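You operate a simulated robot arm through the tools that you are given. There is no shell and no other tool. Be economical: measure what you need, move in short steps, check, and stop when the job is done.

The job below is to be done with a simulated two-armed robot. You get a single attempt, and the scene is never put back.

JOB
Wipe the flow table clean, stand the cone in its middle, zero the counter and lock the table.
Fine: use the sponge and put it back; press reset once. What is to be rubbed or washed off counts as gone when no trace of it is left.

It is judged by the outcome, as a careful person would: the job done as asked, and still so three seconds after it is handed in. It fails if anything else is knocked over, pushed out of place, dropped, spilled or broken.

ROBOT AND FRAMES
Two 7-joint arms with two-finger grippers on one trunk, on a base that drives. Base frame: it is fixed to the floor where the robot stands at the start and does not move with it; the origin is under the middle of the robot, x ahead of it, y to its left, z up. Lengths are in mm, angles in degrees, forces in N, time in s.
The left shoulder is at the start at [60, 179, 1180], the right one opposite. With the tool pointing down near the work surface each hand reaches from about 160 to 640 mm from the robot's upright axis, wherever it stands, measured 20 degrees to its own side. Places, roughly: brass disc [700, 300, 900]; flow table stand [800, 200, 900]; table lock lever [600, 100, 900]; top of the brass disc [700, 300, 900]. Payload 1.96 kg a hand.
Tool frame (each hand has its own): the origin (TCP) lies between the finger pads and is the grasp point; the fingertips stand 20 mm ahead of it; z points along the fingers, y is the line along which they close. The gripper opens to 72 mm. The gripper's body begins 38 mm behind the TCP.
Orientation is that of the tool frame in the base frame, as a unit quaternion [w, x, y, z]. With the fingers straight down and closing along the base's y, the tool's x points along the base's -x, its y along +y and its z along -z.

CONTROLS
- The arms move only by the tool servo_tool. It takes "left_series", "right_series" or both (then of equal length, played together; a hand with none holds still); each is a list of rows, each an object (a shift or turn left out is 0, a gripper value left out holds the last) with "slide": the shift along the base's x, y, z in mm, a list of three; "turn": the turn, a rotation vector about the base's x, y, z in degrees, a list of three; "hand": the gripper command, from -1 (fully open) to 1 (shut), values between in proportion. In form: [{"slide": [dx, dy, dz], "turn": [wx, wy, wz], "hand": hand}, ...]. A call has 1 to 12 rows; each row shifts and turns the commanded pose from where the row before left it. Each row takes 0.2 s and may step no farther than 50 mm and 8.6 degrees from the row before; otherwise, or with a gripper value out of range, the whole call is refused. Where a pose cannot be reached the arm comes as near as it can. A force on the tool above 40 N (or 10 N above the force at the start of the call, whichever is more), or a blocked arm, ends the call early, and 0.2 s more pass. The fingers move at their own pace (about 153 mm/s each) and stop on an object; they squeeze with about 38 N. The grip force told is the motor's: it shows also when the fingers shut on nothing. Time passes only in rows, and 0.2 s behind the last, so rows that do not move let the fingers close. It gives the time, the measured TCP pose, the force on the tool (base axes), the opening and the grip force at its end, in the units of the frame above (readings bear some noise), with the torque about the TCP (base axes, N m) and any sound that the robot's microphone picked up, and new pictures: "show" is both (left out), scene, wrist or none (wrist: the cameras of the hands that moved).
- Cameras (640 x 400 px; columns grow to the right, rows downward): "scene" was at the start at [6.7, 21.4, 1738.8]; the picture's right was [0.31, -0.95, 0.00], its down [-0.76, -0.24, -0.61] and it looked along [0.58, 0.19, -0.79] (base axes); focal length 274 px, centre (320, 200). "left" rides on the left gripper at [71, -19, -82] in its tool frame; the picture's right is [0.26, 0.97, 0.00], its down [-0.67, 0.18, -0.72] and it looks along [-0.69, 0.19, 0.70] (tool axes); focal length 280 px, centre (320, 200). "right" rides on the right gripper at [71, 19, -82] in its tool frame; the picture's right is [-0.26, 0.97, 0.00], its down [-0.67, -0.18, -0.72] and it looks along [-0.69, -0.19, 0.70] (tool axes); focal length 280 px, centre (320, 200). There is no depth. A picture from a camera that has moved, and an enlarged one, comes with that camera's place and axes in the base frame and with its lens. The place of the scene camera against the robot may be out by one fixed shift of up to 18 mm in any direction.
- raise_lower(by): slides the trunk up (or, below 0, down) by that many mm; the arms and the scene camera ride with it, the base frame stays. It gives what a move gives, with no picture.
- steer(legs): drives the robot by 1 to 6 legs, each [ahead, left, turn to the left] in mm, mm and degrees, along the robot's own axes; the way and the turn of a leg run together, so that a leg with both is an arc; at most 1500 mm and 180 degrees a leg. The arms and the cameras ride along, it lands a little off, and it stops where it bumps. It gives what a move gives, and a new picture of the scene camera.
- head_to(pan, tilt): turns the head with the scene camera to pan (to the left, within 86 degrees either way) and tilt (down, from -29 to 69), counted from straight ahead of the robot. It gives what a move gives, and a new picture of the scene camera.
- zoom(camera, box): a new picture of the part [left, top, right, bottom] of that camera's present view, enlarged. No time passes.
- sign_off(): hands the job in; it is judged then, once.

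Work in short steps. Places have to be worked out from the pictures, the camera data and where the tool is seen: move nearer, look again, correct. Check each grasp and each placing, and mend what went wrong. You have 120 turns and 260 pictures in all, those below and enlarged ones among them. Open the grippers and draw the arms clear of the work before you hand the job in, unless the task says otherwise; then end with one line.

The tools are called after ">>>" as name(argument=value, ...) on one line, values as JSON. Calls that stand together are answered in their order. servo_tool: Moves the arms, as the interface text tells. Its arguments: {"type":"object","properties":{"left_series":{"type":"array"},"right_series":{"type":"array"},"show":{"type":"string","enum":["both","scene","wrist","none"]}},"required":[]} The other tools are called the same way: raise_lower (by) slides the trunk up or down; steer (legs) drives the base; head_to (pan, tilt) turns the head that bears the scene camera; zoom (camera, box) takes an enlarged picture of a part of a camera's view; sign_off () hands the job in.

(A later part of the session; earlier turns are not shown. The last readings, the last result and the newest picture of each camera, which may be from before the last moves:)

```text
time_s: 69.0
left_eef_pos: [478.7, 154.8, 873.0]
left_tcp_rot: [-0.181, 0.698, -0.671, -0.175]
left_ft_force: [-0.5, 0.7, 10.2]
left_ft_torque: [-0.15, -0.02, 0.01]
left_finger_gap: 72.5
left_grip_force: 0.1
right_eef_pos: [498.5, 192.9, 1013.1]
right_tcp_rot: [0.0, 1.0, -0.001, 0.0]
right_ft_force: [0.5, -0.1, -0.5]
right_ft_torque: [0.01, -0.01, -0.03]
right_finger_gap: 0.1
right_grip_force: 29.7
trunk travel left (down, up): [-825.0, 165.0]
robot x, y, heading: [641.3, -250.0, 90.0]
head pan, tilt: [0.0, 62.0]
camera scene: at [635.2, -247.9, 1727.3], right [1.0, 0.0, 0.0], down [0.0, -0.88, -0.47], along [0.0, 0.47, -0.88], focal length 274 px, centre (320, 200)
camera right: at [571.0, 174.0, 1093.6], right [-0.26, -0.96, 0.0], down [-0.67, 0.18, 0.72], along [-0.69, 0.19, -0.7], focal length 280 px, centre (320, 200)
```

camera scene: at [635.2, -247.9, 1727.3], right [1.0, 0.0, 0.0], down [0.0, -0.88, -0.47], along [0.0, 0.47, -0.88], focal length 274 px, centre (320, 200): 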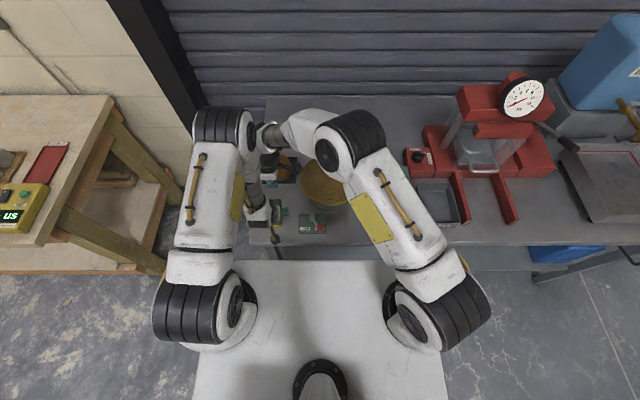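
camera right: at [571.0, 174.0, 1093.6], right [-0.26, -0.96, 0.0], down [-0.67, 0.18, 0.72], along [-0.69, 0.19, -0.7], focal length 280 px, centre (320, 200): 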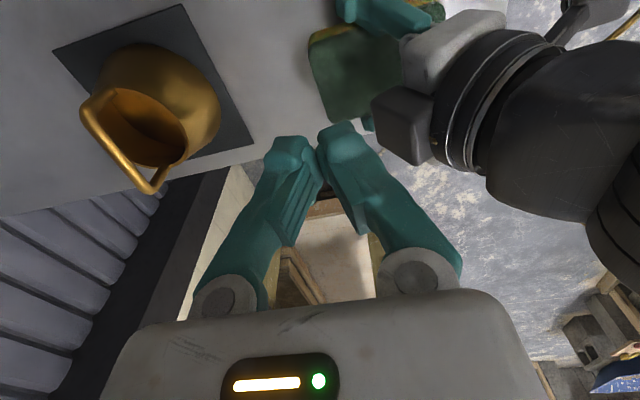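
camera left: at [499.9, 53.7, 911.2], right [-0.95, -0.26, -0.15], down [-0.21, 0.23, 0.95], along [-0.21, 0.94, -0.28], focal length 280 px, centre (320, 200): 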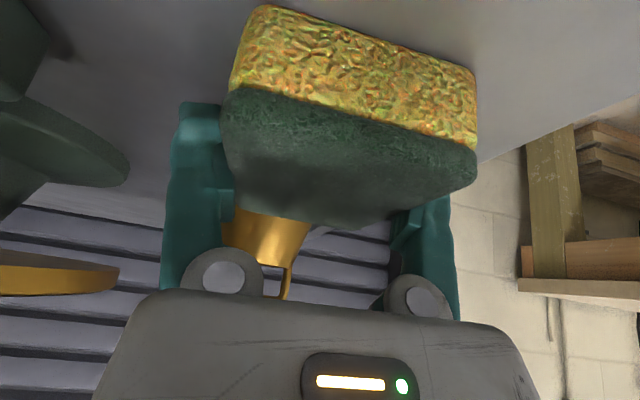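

The left hand has a dark box on its far side that could clash with the right hand, so I lean the left hand another 14° back.

>>> servo_tool(left_series=[{"turn": [5, 0, 0]}, {"turn": [5, 0, 0]}, {"turn": [4, 0, 0]}, {}], show="wrist")

>>> zoom(camera="right", box=[240, 0, 560, 200])

```text
time_s: 70.0
left_eef_pos: [478.7, 155.7, 876.0]
left_tcp_rot: [-0.267, 0.67, -0.644, -0.258]
left_ft_force: [-0.9, 7.9, 38.0]
left_ft_torque: [-0.56, -0.06, -0.02]
left_finger_gap: 72.2
left_grip_force: 0.2
right_eef_pos: [498.9, 191.0, 1013.6]
right_tcp_rot: [-0.001, 1.0, -0.001, 0.0]
right_ft_force: [0.2, 0.5, -0.6]
right_ft_torque: [0.0, 0.01, 0.02]
right_finger_gap: 0.2
right_grip_force: 29.8
trunk travel left (down, up): [-825.0, 165.0]
robot x, y, heading: [639.9, -249.8, 89.7]
head pan, tilt: [0.0, 62.0]
camera left: at [500.1, 47.6, 886.7], right [-0.95, -0.22, -0.21], down [-0.21, -0.01, 0.98], along [-0.21, 0.98, -0.04], focal length 280 px, centre (320, 200)
```

left: 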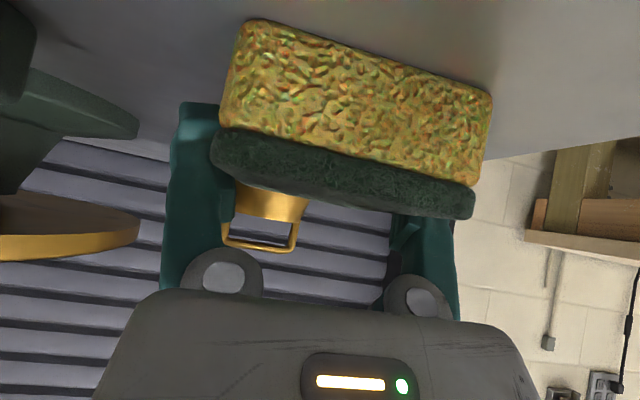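

```text
2.00 times, centred on (400, 100) of right
camera zoom: at [571.7, 173.2, 1094.3], right [-0.26, -0.96, 0.0], down [-0.67, 0.18, 0.72], along [-0.69, 0.19, -0.7], focal length 561 px, centre (160, 400)
```

zoom: 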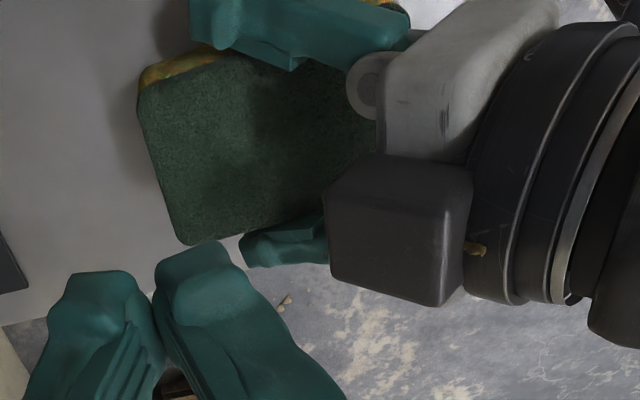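

Left is pressing at 38 N; ease it. The right finger tips come down toward the sponge's exposed far end.

>>> servo_tool(left_series=[{"slide": [0, 0, 1.5]}, {}, {}, {}], right_series=[{"slide": [-6, 1, -30]}, {"slide": [-6, 0, -30]}, {"slide": [0, 0, -25]}, {}], show="wrist")

>>> zoom(camera="right", box=[240, 0, 560, 200])

```text
time_s: 71.0
left_eef_pos: [478.7, 153.1, 874.7]
left_tcp_rot: [-0.264, 0.67, -0.645, -0.254]
left_ft_force: [0.7, 0.8, 13.7]
left_ft_torque: [-0.27, -0.02, -0.03]
left_finger_gap: 72.2
left_grip_force: 0.2
right_eef_pos: [486.7, 194.7, 928.8]
right_tcp_rot: [-0.001, 1.0, -0.001, 0.0]
right_ft_force: [-0.4, 0.0, 0.1]
right_ft_torque: [0.05, 0.02, 0.0]
right_finger_gap: 0.2
right_grip_force: 30.0
trunk travel left (down, up): [-825.0, 165.0]
robot x, y, heading: [640.8, -248.8, 90.1]
head pan, tilt: [0.0, 62.0]
camera right: at [559.5, 175.3, 1008.6], right [-0.26, -0.96, 0.0], down [-0.67, 0.18, 0.72], along [-0.69, 0.19, -0.7], focal length 280 px, centre (320, 200)
camera left: at [500.0, 46.5, 887.2], right [-0.95, -0.22, -0.2], down [-0.21, 0.0, 0.98], along [-0.21, 0.98, -0.05], focal length 280 px, centre (320, 200)
```

right: 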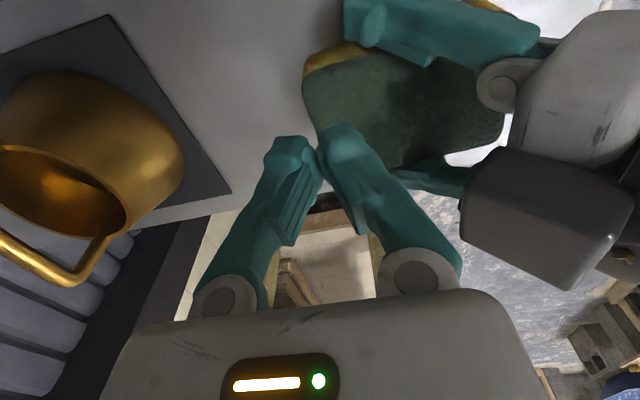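
left: 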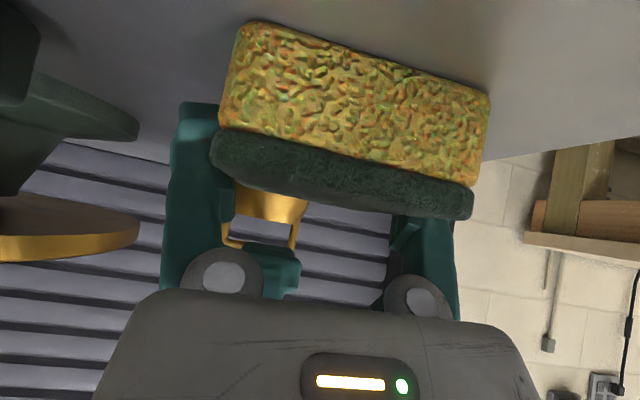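

```text
2.00 times, centred on (400, 100) of right
camera zoom: at [559.5, 175.3, 1008.6], right [-0.26, -0.96, 0.0], down [-0.67, 0.18, 0.72], along [-0.69, 0.19, -0.7], focal length 561 px, centre (160, 400)
```

zoom: 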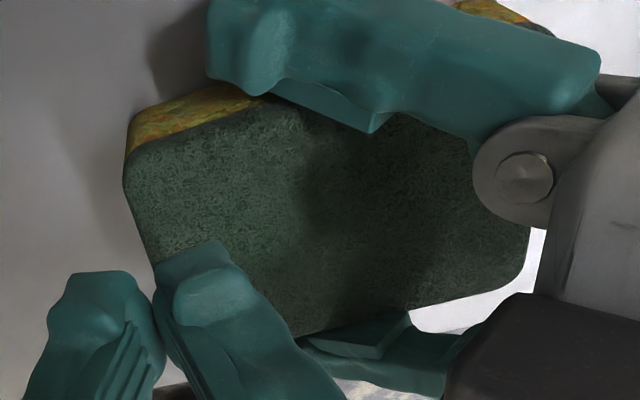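

The right tips need to be ~8 mm nearer. I shift and descend carefully to touch the sponge top.

>>> servo_tool(right_series=[{"slide": [-3, -8, -8]}, {"slide": [0, 0, -8]}, {"slide": [0, 0, -4]}, {"slide": [0, 0, -3]}, {}], show="wrist")

```text
time_s: 72.2
left_eef_pos: [478.2, 153.4, 875.6]
left_tcp_rot: [-0.267, 0.67, -0.644, -0.255]
left_ft_force: [0.7, -1.7, 9.7]
left_ft_torque: [-0.12, -0.06, 0.04]
left_finger_gap: 72.0
left_grip_force: 0.3
right_eef_pos: [483.9, 185.5, 904.5]
right_tcp_rot: [0.0, 1.0, -0.001, 0.0]
right_ft_force: [-0.5, -0.3, 0.7]
right_ft_torque: [0.01, 0.01, 0.03]
right_finger_gap: 0.0
right_grip_force: 29.3
trunk travel left (down, up): [-825.0, 165.0]
robot x, y, heading: [637.8, -248.3, 89.8]
head pan, tilt: [0.0, 62.0]
camera right: at [555.9, 167.1, 985.5], right [-0.26, -0.96, 0.0], down [-0.67, 0.18, 0.72], along [-0.69, 0.19, -0.7], focal length 280 px, centre (320, 200)
```

right: 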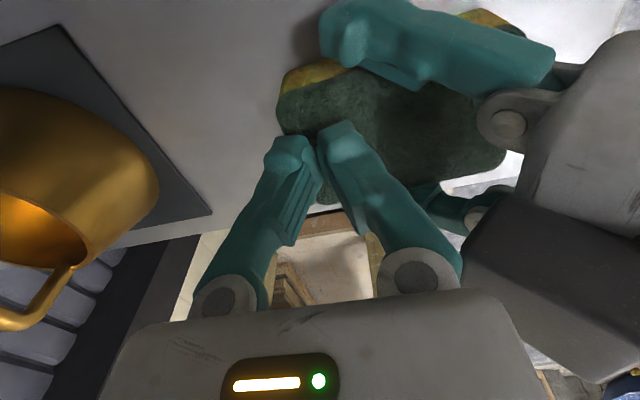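

Both right tips are over the sponge. Continue in small steps to contact.

>>> servo_tool(right_series=[{"slide": [0, 0, -2]}, {"slide": [0, 0, -2]}, {"slide": [0, 0, -2]}, {}], show="none")

>>> servo_tool(right_series=[{"slide": [0, 0, -2]}, {"slide": [0, 0, -1]}, {}], show="none")

```text
time_s: 73.2
left_eef_pos: [477.6, 154.1, 875.8]
left_tcp_rot: [-0.266, 0.67, -0.645, -0.254]
left_ft_force: [-0.5, -0.3, 12.1]
left_ft_torque: [-0.2, -0.09, 0.01]
left_finger_gap: 72.2
left_grip_force: 0.1
right_eef_pos: [483.8, 186.2, 898.5]
right_tcp_rot: [-0.001, 1.0, -0.001, 0.0]
right_ft_force: [0.1, -0.4, 0.3]
right_ft_torque: [-0.01, 0.02, 0.01]
right_finger_gap: 0.1
right_grip_force: 29.7
trunk travel left (down, up): [-825.0, 165.0]
robot x, y, heading: [642.1, -249.6, 89.9]
head pan, tilt: [0.0, 62.0]
```

```text
time_s: 74.0
left_eef_pos: [477.5, 154.3, 876.2]
left_tcp_rot: [-0.267, 0.67, -0.645, -0.255]
left_ft_force: [-3.6, 9.9, -0.4]
left_ft_torque: [-0.07, -0.08, 0.04]
left_finger_gap: 72.0
left_grip_force: 0.7
right_eef_pos: [484.1, 186.0, 897.9]
right_tcp_rot: [-0.001, 1.0, 0.0, 0.0]
right_ft_force: [3.4, -7.8, 25.3]
right_ft_torque: [-0.13, -0.07, 0.08]
right_finger_gap: 6.0
right_grip_force: 29.9
trunk travel left (down, up): [-825.0, 165.0]
robot x, y, heading: [639.7, -252.5, 89.7]
head pan, tilt: [0.0, 62.0]
```

The right hand now holds the sponge down (25 N). I pull the left hand slowly back along its finger axis.

>>> servo_tool(left_series=[{"slide": [0, -2.5, 2.7]}, {"slide": [0, -2.5, 2.7]}, {"slide": [0, -2.5, 2.7]}, {"slide": [0, -2.5, 2.7]}, {"slide": [0, -2.5, 2.7]}, {"slide": [0, -2.5, 2.7]}], show="wrist")

>>> zoom(camera="right", box=[240, 0, 560, 200])

```text
time_s: 75.4
left_eef_pos: [477.7, 137.3, 892.7]
left_tcp_rot: [-0.265, 0.671, -0.644, -0.255]
left_ft_force: [0.0, 0.2, 0.6]
left_ft_torque: [0.0, 0.05, 0.02]
left_finger_gap: 72.0
left_grip_force: 0.1
right_eef_pos: [483.0, 186.3, 897.6]
right_tcp_rot: [-0.002, 1.0, 0.0, 0.0]
right_ft_force: [-1.3, 2.3, 29.9]
right_ft_torque: [0.04, 0.04, 0.0]
right_finger_gap: 5.8
right_grip_force: 29.4
trunk travel left (down, up): [-825.0, 165.0]
robot x, y, heading: [636.7, -250.5, 90.0]
head pan, tilt: [0.0, 62.0]
camera left: at [499.8, 30.7, 904.8], right [-0.95, -0.22, -0.21], down [-0.21, 0.0, 0.98], along [-0.21, 0.98, -0.04], focal length 280 px, centre (320, 200)
```

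left: 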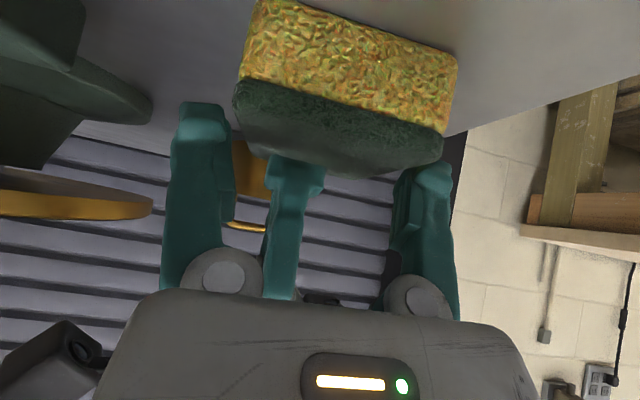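

```text
2.00 times, centred on (400, 100) of right
camera zoom: at [555.8, 166.9, 977.8], right [-0.26, -0.96, 0.0], down [-0.67, 0.18, 0.72], along [-0.69, 0.19, -0.7], focal length 561 px, centre (160, 400)
```

zoom: 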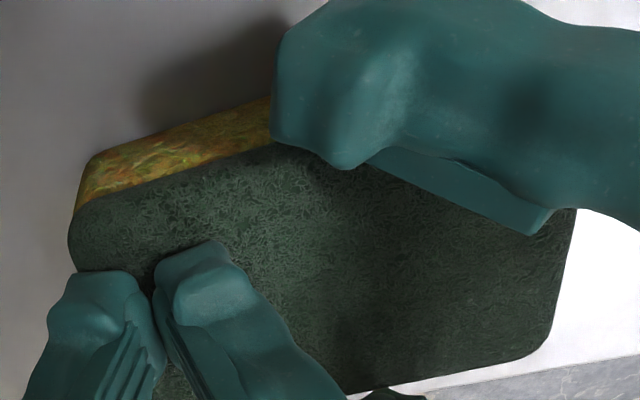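

It works: the sponge stays. Pull the left hand fully clear.

>>> servo_tool(left_series=[{"slide": [0, -5, 6]}, {"slide": [0, -6, 7]}, {"slide": [0, -8, 9]}, {"slide": [0, -12, 15]}, {"slide": [0, -12, 25], "turn": [-7, 0, 0]}, {"slide": [0, 0, 30], "turn": [-8, 0, 0]}, {"slide": [0, 0, 30], "turn": [-8, 0, 0]}, {"slide": [0, 0, 30], "turn": [-8, 0, 0]}, {"slide": [0, 0, 30], "turn": [-8, 0, 0]}, {"turn": [-4, 0, 0]}], show="wrist")

```text
time_s: 77.6
left_eef_pos: [475.8, 90.2, 1072.9]
left_tcp_rot: [-0.005, 0.722, -0.692, -0.005]
left_ft_force: [-5.6, -3.6, 2.6]
left_ft_torque: [0.37, -0.45, 0.22]
left_finger_gap: 72.2
left_grip_force: 0.1
right_eef_pos: [483.4, 186.5, 898.4]
right_tcp_rot: [-0.001, 1.0, -0.004, -0.002]
right_ft_force: [-3.9, -9.5, 18.3]
right_ft_torque: [-0.2, 0.04, 0.02]
right_finger_gap: 6.0
right_grip_force: 30.0
trunk travel left (down, up): [-825.0, 165.0]
robot x, y, heading: [641.9, -250.7, 89.8]
head pan, tilt: [0.0, 62.0]
stopped in row 10 (left hand): the force on the tool passed its limit at 47 N (the readings are from after the stop); the commanded pose is now the measured one
camera left: at [499.4, 19.5, 1154.7], right [-0.95, -0.3, 0.0], down [-0.21, 0.65, 0.73], along [-0.22, 0.69, -0.69], focal length 280 px, centre (320, 200)
```

left: 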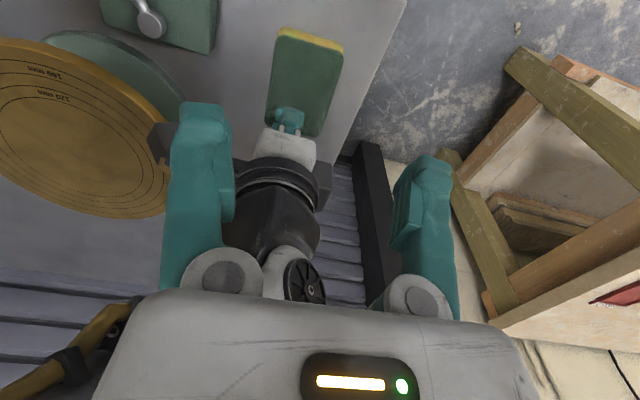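

The sponge is back on the table and free. The left hand lightly bumped the right arm, so I back it away, then lift the right hand.

>>> servo_tool(left_series=[{"slide": [0, -30, 0]}, {"slide": [-20, -30, 0]}, {"slide": [-40, 0, 0]}, {"slide": [-40, 0, 0]}], show="none")

>>> servo_tool(right_series=[{"slide": [0, 0, 4]}, {"slide": [0, 0, 10]}, {"slide": [0, 0, 30]}, {"slide": [0, 0, 40]}, {"slide": [0, 0, 40]}], show="both")

```text
time_s: 78.6
left_eef_pos: [375.6, 44.4, 1071.8]
left_tcp_rot: [-0.005, 0.721, -0.693, -0.005]
left_ft_force: [-0.9, 0.7, -0.2]
left_ft_torque: [0.03, -0.03, 0.01]
left_finger_gap: 71.9
left_grip_force: 0.0
left hand out of reach, approached as far as the arm can: row 2
right_eef_pos: [484.0, 187.3, 897.5]
right_tcp_rot: [-0.003, 1.0, -0.004, 0.0]
right_ft_force: [-2.1, -0.2, 24.3]
right_ft_torque: [0.0, 0.02, -0.02]
right_finger_gap: 5.9
right_grip_force: 29.4
trunk travel left (down, up): [-825.0, 165.0]
robot x, y, heading: [640.6, -250.9, 89.8]
head pan, tilt: [0.0, 62.0]
```

```text
time_s: 79.8
left_eef_pos: [376.3, 47.4, 1072.8]
left_tcp_rot: [-0.005, 0.721, -0.692, -0.006]
left_ft_force: [-0.3, -0.2, 0.0]
left_ft_torque: [0.03, 0.03, 0.0]
left_finger_gap: 71.9
left_grip_force: 0.0
right_eef_pos: [485.4, 186.8, 1020.9]
right_tcp_rot: [0.0, 1.0, -0.004, 0.0]
right_ft_force: [0.2, -0.2, -0.5]
right_ft_torque: [0.01, -0.01, 0.03]
right_finger_gap: 0.1
right_grip_force: 29.2
trunk travel left (down, up): [-825.0, 165.0]
robot x, y, heading: [638.3, -250.3, 89.6]
head pan, tilt: [0.0, 62.0]
camera scene: at [635.3, -248.2, 1727.2], right [1.0, 0.0, 0.0], down [0.0, -0.88, -0.47], along [0.0, 0.47, -0.88], focal length 274 px, centre (320, 200)
camera right: at [557.4, 167.8, 1101.3], right [-0.27, -0.96, 0.0], down [-0.67, 0.19, 0.72], along [-0.69, 0.19, -0.7], focal length 280 px, centre (320, 200)
```

scene: 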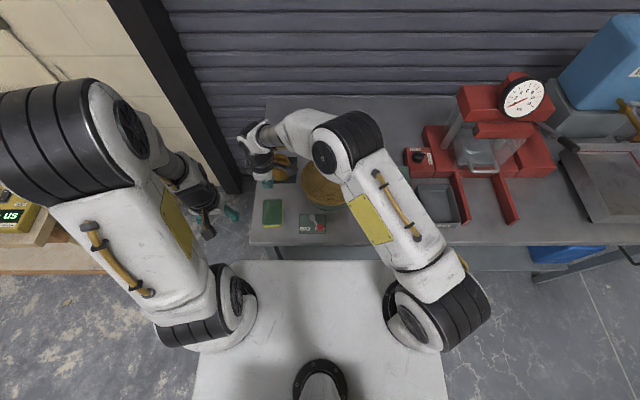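
right: 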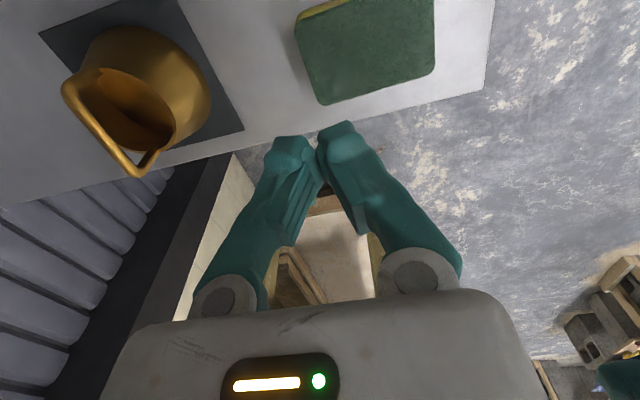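

The sponge lies back in its place, free. Next: retract the right hand, and yaw the left hand −92° so its fingers close along y, for the cone's handle bar (running along x).

>>> servo_tool(right_series=[{"slide": [43, -12, 20], "turn": [0, 0, -8]}, {"slide": [43, -12, 20], "turn": [0, 0, -8]}, {"slide": [43, -12, 20], "turn": [0, 0, -8]}, {"slide": [43, -12, 20], "turn": [0, 0, -8]}, {"slide": [43, -12, 20], "turn": [0, 0, -8]}, {"slide": [43, -12, 20], "turn": [0, 0, -8]}, {"slide": [40, -25, 0], "turn": [0, 0, -8]}, {"slide": [40, -25, 0], "turn": [0, 0, -8]}, {"turn": [0, 0, -8]}, {"turn": [0, 0, -8]}, {"turn": [0, 0, -8]}, {"turn": [0, 0, -2]}], left_series=[{"slide": [0, 15, 0], "turn": [0, 0, -8]}, {"slide": [0, 15, 0], "turn": [0, 0, -8]}, {"slide": [0, 15, 0], "turn": [0, 0, -8]}, {"slide": [0, 15, 0], "turn": [0, 0, -8]}, {"slide": [0, 15, 0], "turn": [0, 0, -8]}, {"slide": [0, 15, 0], "turn": [0, 0, -8]}, {"slide": [0, 15, 0], "turn": [0, 0, -8]}, {"slide": [0, 15, 0], "turn": [0, 0, -8]}, {"turn": [0, 0, -8]}, {"turn": [0, 0, -8]}, {"turn": [0, 0, -8]}, {"turn": [0, 0, -4.3]}], show="both")

>>> zoom(camera="scene", box=[240, 130, 380, 250])

```text
time_s: 82.4
left_eef_pos: [375.7, 168.0, 1071.4]
left_tcp_rot: [0.007, 0.0, 1.0, 0.0]
left_ft_force: [-0.3, -0.4, 0.1]
left_ft_torque: [-0.01, 0.02, 0.02]
left_finger_gap: 71.7
left_grip_force: 0.0
right_eef_pos: [824.0, 66.1, 1140.2]
right_tcp_rot: [0.0, -0.705, 0.709, -0.001]
right_ft_force: [-0.2, 0.0, 0.1]
right_ft_torque: [0.0, -0.02, -0.03]
right_finger_gap: 0.4
right_grip_force: 29.7
trunk travel left (down, up): [-825.0, 165.0]
robot x, y, heading: [637.7, -248.7, 90.0]
head pan, tilt: [0.0, 62.0]
camera scene: at [634.3, -247.0, 1727.3], right [1.0, 0.0, 0.0], down [0.0, -0.88, -0.47], along [0.0, 0.47, -0.88], focal length 274 px, centre (320, 200)
camera right: at [803.8, -3.7, 1220.2], right [-0.96, 0.27, 0.0], down [0.19, 0.67, 0.72], along [0.19, 0.69, -0.7], focal length 280 px, centre (320, 200)
camera left: at [303.9, 149.5, 1152.8], right [-0.26, 0.96, 0.0], down [0.67, 0.18, 0.72], along [0.7, 0.19, -0.69], focal length 280 px, centre (320, 200)
```

scene: 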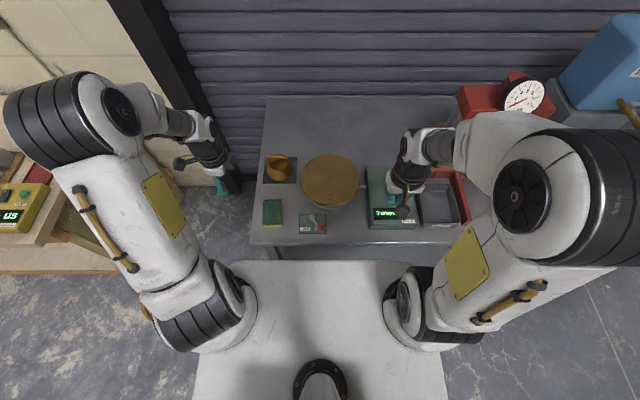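
right: 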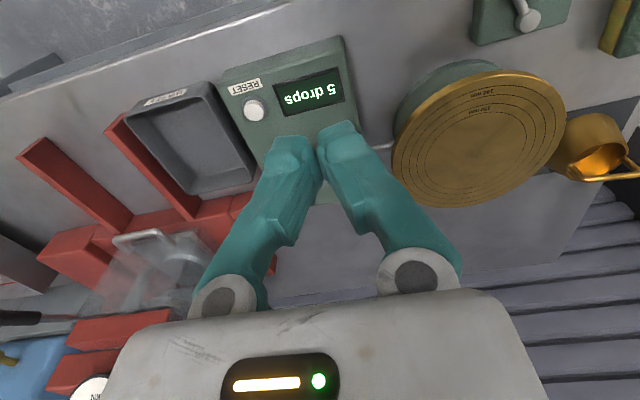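
left: 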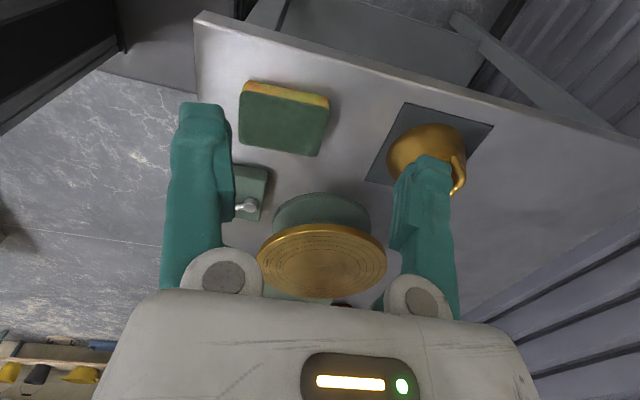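

```text
3.33 times, centred on (310, 190) of scene
camera zoom: at [634.3, -247.0, 1727.3], right [1.0, 0.0, 0.0], down [0.0, -0.88, -0.47], along [0.0, 0.47, -0.88], focal length 912 px, centre (353, 233)
```

zoom: 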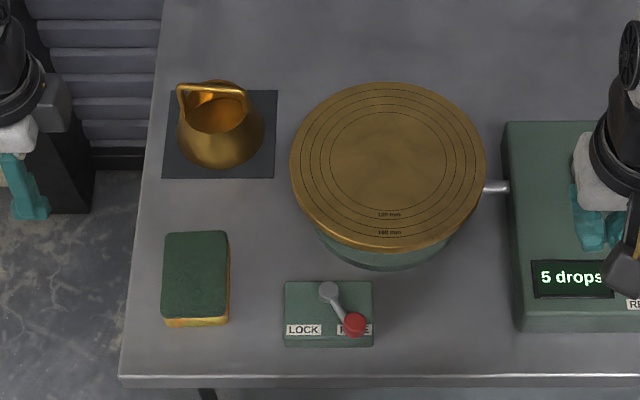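

The sponge matches its former place. The cone turns out to be near (478,347), at the edge of the left arm's reach, so I drive 50 mm ahead.

>>> steer(legs=[[50, 0, 0]])

>>> servo_tool(left_series=[{"slide": [15, 40, -15]}, {"slide": [15, 40, -15]}, {"slide": [15, 40, -15]}, {}], show="wrist")

```text
time_s: 83.3
left_eef_pos: [376.6, 215.4, 1072.1]
left_tcp_rot: [0.007, -0.002, 1.0, 0.002]
left_ft_force: [-0.2, 0.4, -0.5]
left_ft_torque: [0.03, 0.03, -0.01]
left_finger_gap: 71.7
left_grip_force: 0.2
right_eef_pos: [823.4, 111.7, 1140.5]
right_tcp_rot: [0.001, -0.705, 0.71, 0.001]
right_ft_force: [0.6, -0.1, 0.3]
right_ft_torque: [-0.01, -0.01, 0.0]
right_finger_gap: 0.1
right_grip_force: 29.6
trunk travel left (down, up): [-825.0, 165.0]
robot x, y, heading: [640.4, -199.3, 89.7]
head pan, tilt: [0.0, 62.0]
camera scene: at [635.0, -203.1, 1727.3], right [1.0, 0.0, 0.0], down [0.0, -0.88, -0.47], along [0.0, 0.47, -0.88], focal length 274 px, centre (320, 200)
```

scene: 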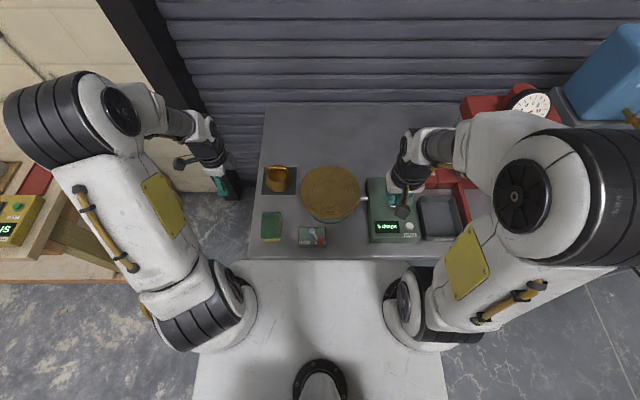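

```text
time_s: 84.3
left_eef_pos: [421.0, 336.9, 1028.9]
left_tcp_rot: [0.006, 0.0, 1.0, 0.0]
left_ft_force: [-0.5, 0.3, 0.7]
left_ft_torque: [0.01, 0.01, 0.02]
left_finger_gap: 72.2
left_grip_force: 0.1
right_eef_pos: [823.7, 113.7, 1140.6]
right_tcp_rot: [0.001, -0.705, 0.71, 0.0]
right_ft_force: [-0.1, -0.2, -0.7]
right_ft_torque: [0.01, -0.01, 0.01]
right_finger_gap: 0.2
right_grip_force: 29.5
trunk travel left (down, up): [-825.0, 165.0]
robot x, y, heading: [643.8, -199.3, 90.0]
head pan, tilt: [0.0, 62.0]
camera left: at [349.4, 318.2, 1108.9], right [-0.26, 0.96, 0.0], down [0.66, 0.18, 0.72], along [0.7, 0.19, -0.69], focal length 280 px, centre (320, 200)
```

left: 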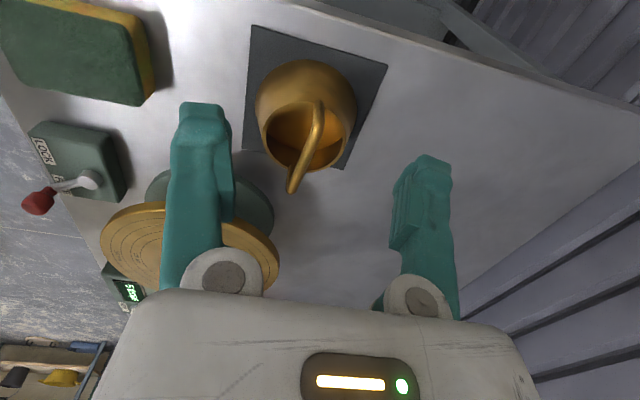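

>>> zoom(camera="left", box=[230, 20, 400, 220])

>>> zoom(camera="scene", box=[250, 150, 310, 210])

```text
2.00 times, centred on (315, 120) of left
camera zoom: at [349.4, 318.2, 1108.9], right [-0.26, 0.96, 0.0], down [0.66, 0.18, 0.72], along [0.7, 0.19, -0.69], focal length 561 px, centre (330, 360)
```

zoom: 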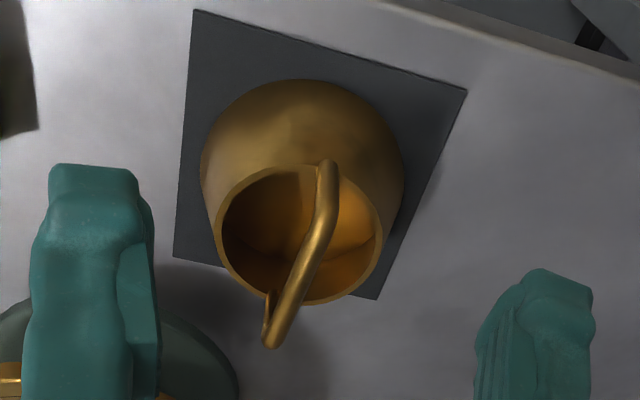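

```text
6.67 times, centred on (280, 180) of scene
camera zoom: at [634.6, -199.6, 1727.3], right [1.0, 0.0, 0.0], down [0.0, -0.88, -0.47], along [0.0, 0.47, -0.88], focal length 1824 px, centre (587, 333)
```

zoom: 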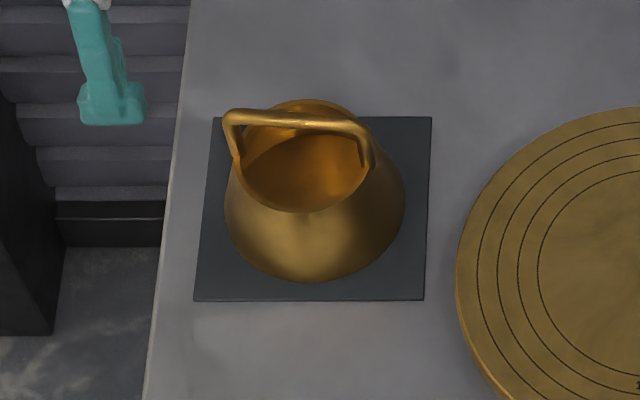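

The cone has a bail handle with its crossbar along x, centred near (476,338), z≈951. I position above it with fingers half-open and look again.

>>> servo_tool(left_series=[{"slide": [20, 1, -8], "turn": [0, 0, -4.5], "hand": 0.1}, {"slide": [20, 0, -8]}, {"slide": [15, 0.5, -8]}, {}], show="wrist")

>>> zoom(camera="scene", box=[250, 150, 310, 210])

```text
time_s: 85.3
left_eef_pos: [477.1, 339.8, 1003.5]
left_tcp_rot: [0.006, 0.039, 0.999, 0.0]
left_ft_force: [0.0, 0.3, 0.1]
left_ft_torque: [0.02, 0.0, -0.04]
left_finger_gap: 32.7
left_grip_force: 0.0
right_eef_pos: [822.3, 115.4, 1140.3]
right_tcp_rot: [0.001, -0.704, 0.71, -0.001]
right_ft_force: [-1.1, 0.4, 0.0]
right_ft_torque: [-0.01, 0.01, 0.0]
right_finger_gap: 0.0
right_grip_force: 29.6
trunk travel left (down, up): [-825.0, 165.0]
robot x, y, heading: [639.9, -199.4, 90.0]
head pan, tilt: [0.0, 62.0]
camera left: at [403.0, 326.5, 1084.0], right [-0.19, 0.98, 0.0], down [0.68, 0.13, 0.72], along [0.71, 0.13, -0.69], focal length 280 px, centre (320, 200)
```

left: 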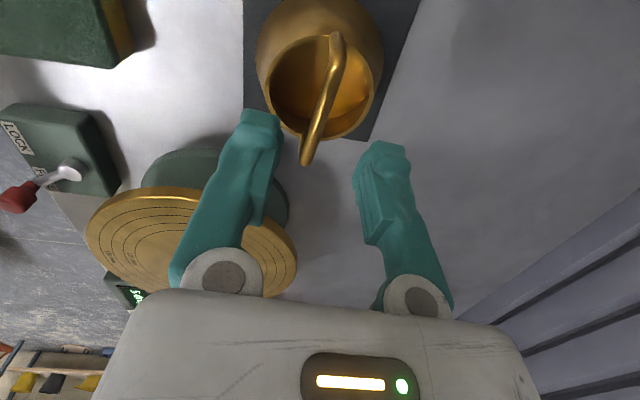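

```text
6.67 times, centred on (280, 180) of scene
camera zoom: at [634.6, -197.2, 1727.3], right [1.0, 0.0, 0.0], down [0.0, -0.88, -0.47], along [0.0, 0.47, -0.88], focal length 1824 px, centre (587, 333)
```

zoom: 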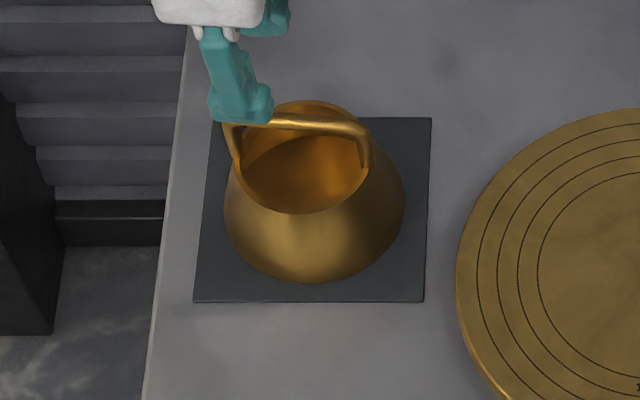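

Estimates put the bar's middle at about (485,341), z≈946. Descend to just above it and look.

>>> servo_tool(left_series=[{"slide": [8, 1, -14]}, {"slide": [0, 0, -12]}, {}], show="wrist")

>>> zoom(camera="scene", box=[250, 150, 310, 210])

```text
time_s: 86.1
left_eef_pos: [485.1, 340.1, 976.3]
left_tcp_rot: [0.006, 0.038, 0.999, 0.0]
left_ft_force: [0.8, 0.7, -0.2]
left_ft_torque: [0.01, 0.01, 0.01]
left_finger_gap: 32.4
left_grip_force: 0.0
right_eef_pos: [823.3, 115.1, 1140.1]
right_tcp_rot: [0.0, -0.705, 0.709, 0.0]
right_ft_force: [0.1, -0.3, -0.9]
right_ft_torque: [0.01, 0.0, 0.02]
right_finger_gap: 0.0
right_grip_force: 29.2
trunk travel left (down, up): [-825.0, 165.0]
robot x, y, heading: [639.7, -201.6, 89.8]
head pan, tilt: [0.0, 62.0]
camera left: at [411.5, 327.2, 1057.6], right [-0.19, 0.98, 0.0], down [0.68, 0.13, 0.72], along [0.71, 0.13, -0.69], focal length 280 px, centre (320, 200)
```

left: 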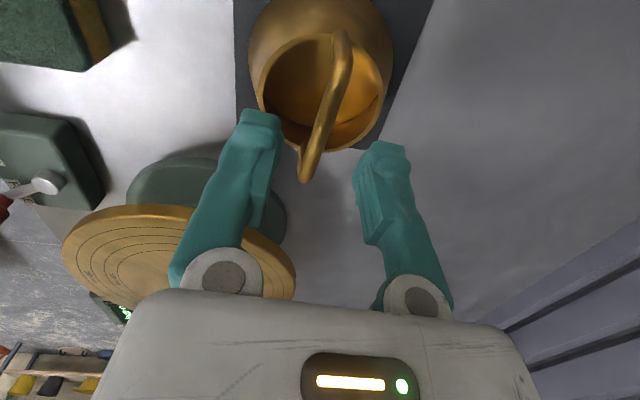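

```text
6.67 times, centred on (280, 180) of scene
camera zoom: at [634.8, -197.7, 1727.3], right [1.0, 0.0, 0.0], down [0.0, -0.88, -0.47], along [0.0, 0.47, -0.88], focal length 1824 px, centre (587, 333)
```

zoom: 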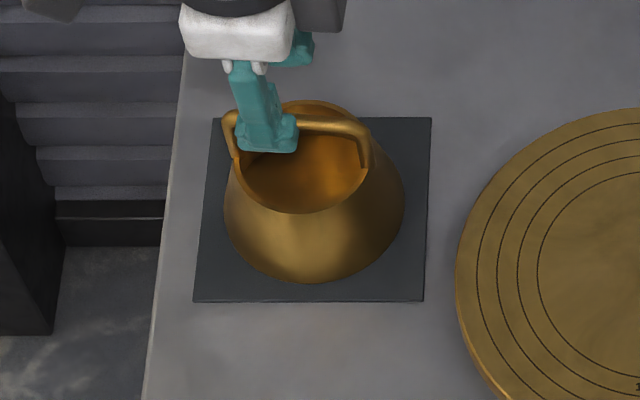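

Both cameras put the bar's middle at x≈487, y≈340. Shift +4 mm and descend to z≈951, then look before closing.

>>> servo_tool(left_series=[{"slide": [4, 0.5, -9], "turn": [0, 0, -1]}, {"slide": [0, 0, -9]}, {"slide": [0, 0, -7]}, {}], show="wrist")

>>> zoom(camera="scene", box=[250, 150, 310, 210])

```text
time_s: 87.1
left_eef_pos: [488.1, 340.4, 950.8]
left_tcp_rot: [0.006, 0.047, 0.999, -0.001]
left_ft_force: [0.3, 0.1, 0.9]
left_ft_torque: [0.01, 0.03, 0.03]
left_finger_gap: 32.3
left_grip_force: 0.0
right_eef_pos: [823.2, 115.4, 1140.8]
right_tcp_rot: [0.001, -0.705, 0.71, 0.0]
right_ft_force: [0.2, 0.9, 0.9]
right_ft_torque: [-0.02, 0.02, 0.02]
right_finger_gap: 0.0
right_grip_force: 29.7
trunk travel left (down, up): [-825.0, 165.0]
robot x, y, heading: [641.0, -200.8, 89.8]
head pan, tilt: [0.0, 62.0]
camera left: at [415.0, 329.3, 1032.5], right [-0.17, 0.99, 0.0], down [0.68, 0.12, 0.72], along [0.71, 0.12, -0.69], focal length 280 px, centre (320, 200)
```

left: 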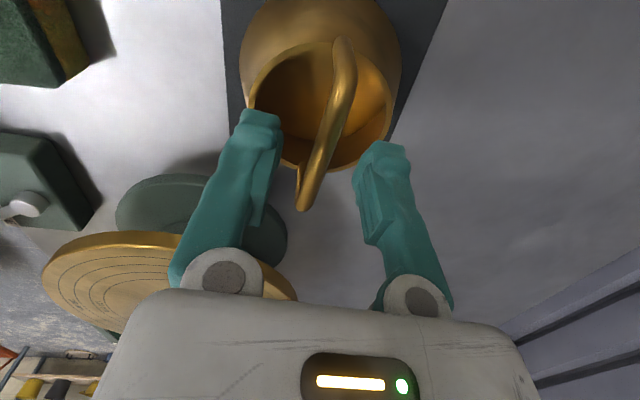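

```text
6.67 times, centred on (280, 180) of scene
camera zoom: at [634.9, -197.4, 1727.3], right [1.0, 0.0, 0.0], down [0.0, -0.88, -0.47], along [0.0, 0.47, -0.88], focal length 1824 px, centre (587, 333)
```

zoom: 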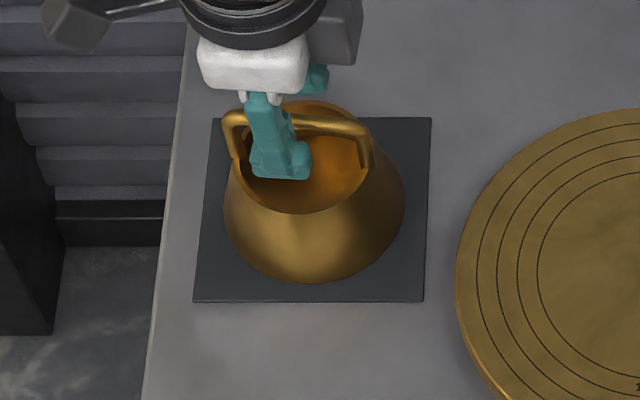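

The bar lies between the fingers, and the two cameras bracket the mid position. Close the gripper.

>>> servo_tool(left_series=[{"hand": 0.6}, {"hand": 1}, {}, {}], show="wrist")

```text
time_s: 88.1
left_eef_pos: [488.6, 342.1, 953.6]
left_tcp_rot: [0.006, 0.047, 0.999, 0.002]
left_ft_force: [-2.2, 5.4, 25.1]
left_ft_torque: [0.15, 0.19, -0.03]
left_finger_gap: 5.8
left_grip_force: 29.6
right_eef_pos: [822.6, 113.7, 1141.2]
right_tcp_rot: [0.001, -0.705, 0.71, 0.0]
right_ft_force: [0.4, -0.5, -0.1]
right_ft_torque: [0.01, -0.02, 0.01]
right_finger_gap: 0.1
right_grip_force: 29.6
trunk travel left (down, up): [-825.0, 165.0]
robot x, y, heading: [637.2, -200.1, 89.8]
head pan, tilt: [0.0, 62.0]
camera left: at [415.3, 328.8, 1034.9], right [-0.17, 0.99, 0.0], down [0.68, 0.12, 0.72], along [0.71, 0.12, -0.69], focal length 280 px, centre (320, 200)
```

left: 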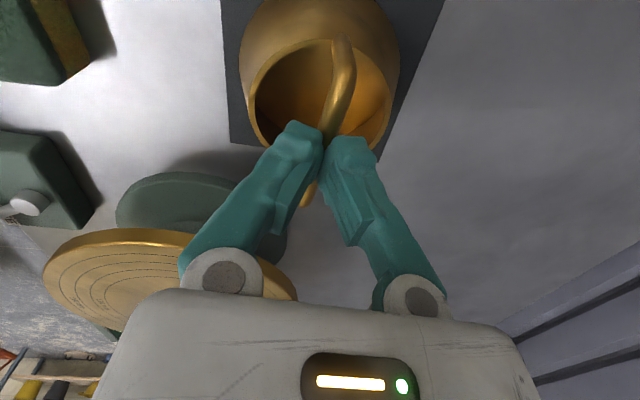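

Gap is 5.8 mm with an upward force, so I'm unsure of the hold. Lift 12 mm gently and check.

>>> servo_tool(left_series=[{"slide": [0, 0, 4]}, {"slide": [0, 0, 5]}, {"slide": [0, 0, 6]}, {}], show="wrist")

>>> zoom(camera="scene", box=[250, 150, 310, 210])

```text
time_s: 89.1
left_eef_pos: [487.9, 339.7, 966.2]
left_tcp_rot: [0.006, 0.047, 0.999, -0.001]
left_ft_force: [-0.1, 0.4, 0.0]
left_ft_torque: [0.02, 0.02, -0.01]
left_finger_gap: 0.3
left_grip_force: 29.6
right_eef_pos: [823.9, 115.8, 1139.4]
right_tcp_rot: [0.001, -0.704, 0.71, 0.0]
right_ft_force: [-0.1, 0.8, 0.1]
right_ft_torque: [-0.02, 0.02, -0.02]
right_finger_gap: 0.1
right_grip_force: 29.8
trunk travel left (down, up): [-825.0, 165.0]
robot x, y, heading: [641.5, -200.3, 89.8]
head pan, tilt: [0.0, 62.0]
camera left: at [414.9, 328.6, 1047.1], right [-0.17, 0.99, 0.0], down [0.68, 0.12, 0.72], along [0.71, 0.12, -0.69], focal length 280 px, centre (320, 200)
```

left: 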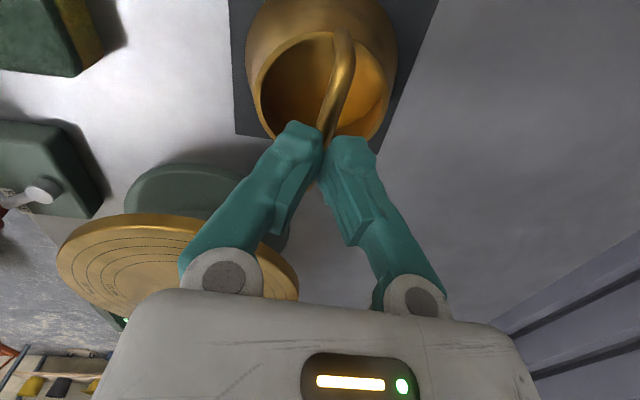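

```text
6.67 times, centred on (280, 180) of scene
camera zoom: at [634.8, -196.9, 1727.2], right [1.0, 0.0, 0.0], down [0.0, -0.88, -0.47], along [0.0, 0.47, -0.88], focal length 1824 px, centre (587, 333)
```

zoom: 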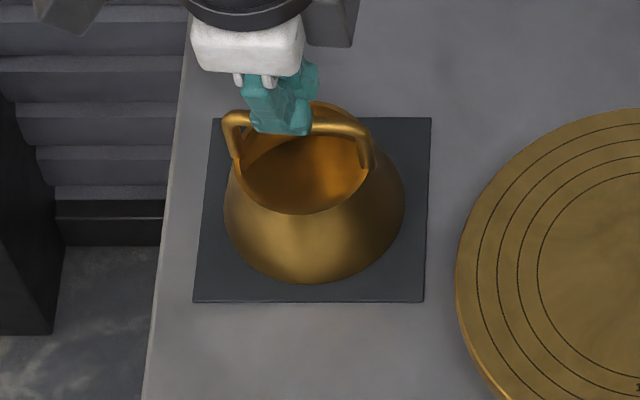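

It slipped off: the bar is lower (z≈930) and the cone hasn't moved. I reopen, descend to z≈935 and close again.

>>> servo_tool(left_series=[{"hand": 0.1}, {"slide": [3, 1.5, 0], "turn": [0, 0, -1]}, {"slide": [0, 0, -10]}, {"slide": [0, 0, -10]}, {"slide": [0, 0, -10]}, {}], show="wrist")

>>> zoom(camera="scene", box=[250, 150, 310, 210])

```text
time_s: 90.5
left_eef_pos: [492.0, 342.6, 937.2]
left_tcp_rot: [0.005, 0.056, 0.998, -0.001]
left_ft_force: [-0.2, 0.6, -0.1]
left_ft_torque: [0.02, -0.01, 0.04]
left_finger_gap: 32.4
left_grip_force: 0.1
right_eef_pos: [822.3, 115.5, 1140.2]
right_tcp_rot: [0.0, -0.705, 0.71, -0.001]
right_ft_force: [-0.4, 0.1, 0.1]
right_ft_torque: [0.02, 0.0, -0.01]
right_finger_gap: 0.0
right_grip_force: 29.8
trunk travel left (down, up): [-825.0, 165.0]
robot x, y, heading: [639.4, -200.0, 89.7]
head pan, tilt: [0.0, 62.0]
camera left: at [417.9, 331.7, 1018.0], right [-0.15, 0.99, 0.0], down [0.68, 0.11, 0.72], along [0.72, 0.11, -0.69], focal length 280 px, centre (320, 200)
```

left: 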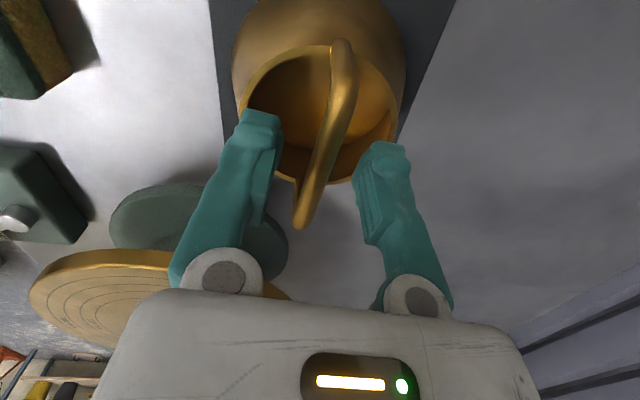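

```text
6.67 times, centred on (280, 180) of scene
camera zoom: at [634.8, -197.4, 1727.3], right [1.0, 0.0, 0.0], down [0.0, -0.88, -0.47], along [0.0, 0.47, -0.88], focal length 1824 px, centre (587, 333)
```

zoom: 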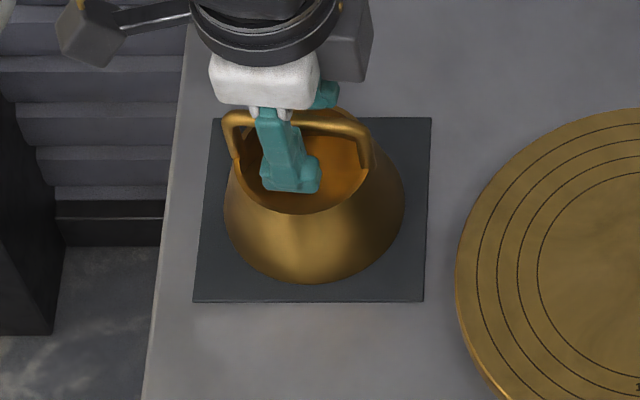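

Now better centred. Go 6 mm lower and close.

>>> servo_tool(left_series=[{"slide": [0, 0, -6]}, {"hand": 0.6}, {"hand": 1}, {}, {}], show="wrist")

>>> zoom(camera="scene", box=[250, 150, 310, 210])

```text
time_s: 91.7
left_eef_pos: [491.8, 343.9, 931.9]
left_tcp_rot: [0.006, 0.056, 0.998, -0.001]
left_ft_force: [-0.2, -2.0, -0.6]
left_ft_torque: [0.0, 0.0, -0.01]
left_finger_gap: 0.1
left_grip_force: 29.7
right_eef_pos: [822.3, 114.5, 1140.0]
right_tcp_rot: [0.001, -0.705, 0.709, -0.001]
right_ft_force: [-0.6, 0.6, 0.2]
right_ft_torque: [-0.02, -0.01, -0.02]
right_finger_gap: 0.1
right_grip_force: 29.1
trunk travel left (down, up): [-825.0, 165.0]
robot x, y, heading: [641.7, -199.6, 89.8]
head pan, tilt: [0.0, 62.0]
camera left: at [418.1, 331.5, 1011.9], right [-0.15, 0.99, 0.0], down [0.68, 0.11, 0.72], along [0.72, 0.11, -0.69], focal length 280 px, centre (320, 200)
```

left: 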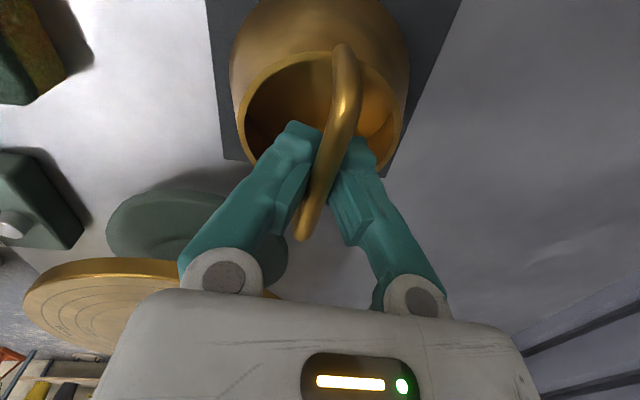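

```text
6.67 times, centred on (280, 180) of scene
camera zoom: at [634.8, -197.5, 1727.3], right [1.0, 0.0, 0.0], down [0.0, -0.88, -0.47], along [0.0, 0.47, -0.88], focal length 1824 px, centre (587, 333)
```

zoom: 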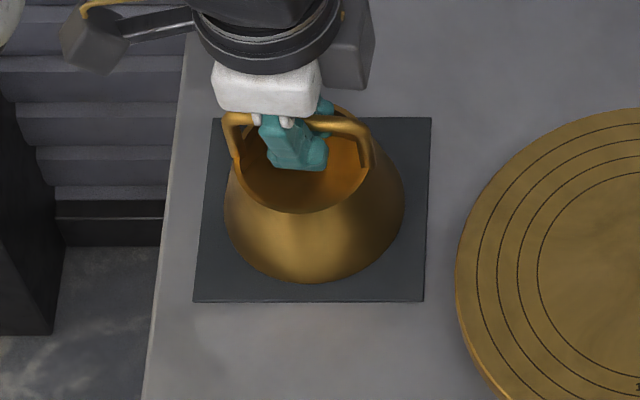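

The fingers shut beneath the bar, so the bar sits ~5–10 mm higher than the pads. Reopen, rise 9 mm, and close again.

>>> servo_tool(left_series=[{"hand": 0.1}, {}, {"slide": [0, 0, 9]}, {"hand": 0.6}, {"hand": 1}, {}, {}], show="wrist")

>>> zoom(camera="left", box=[230, 80, 410, 260])

```text
time_s: 93.3
left_eef_pos: [492.1, 342.6, 940.8]
left_tcp_rot: [0.006, 0.057, 0.998, -0.001]
left_ft_force: [0.7, 0.0, -3.8]
left_ft_torque: [0.0, 0.01, 0.0]
left_finger_gap: 6.2
left_grip_force: 31.5
right_eef_pos: [823.4, 116.4, 1139.5]
right_tcp_rot: [0.0, -0.704, 0.71, -0.001]
right_ft_force: [1.0, 0.3, -0.1]
right_ft_torque: [-0.02, -0.04, 0.01]
right_finger_gap: 0.3
right_grip_force: 29.4
trunk travel left (down, up): [-825.0, 165.0]
robot x, y, heading: [637.8, -199.8, 90.1]
head pan, tilt: [0.0, 62.0]
camera left: at [417.8, 332.2, 1020.7], right [-0.15, 0.99, 0.0], down [0.68, 0.11, 0.72], along [0.72, 0.11, -0.69], focal length 280 px, centre (320, 200)
```

left: 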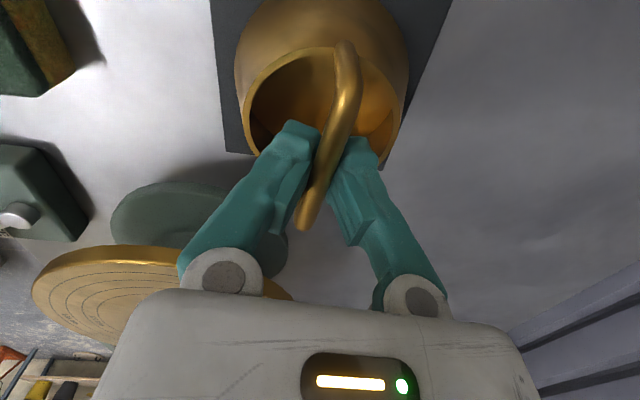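

```text
2.22 times, centred on (320, 170) of left
camera zoom: at [417.8, 332.2, 1020.7], right [-0.15, 0.99, 0.0], down [0.68, 0.11, 0.72], along [0.72, 0.11, -0.69], focal length 623 px, centre (320, 267)
```

zoom: 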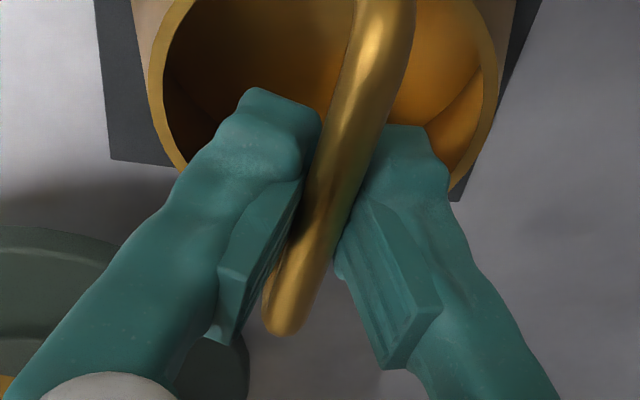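

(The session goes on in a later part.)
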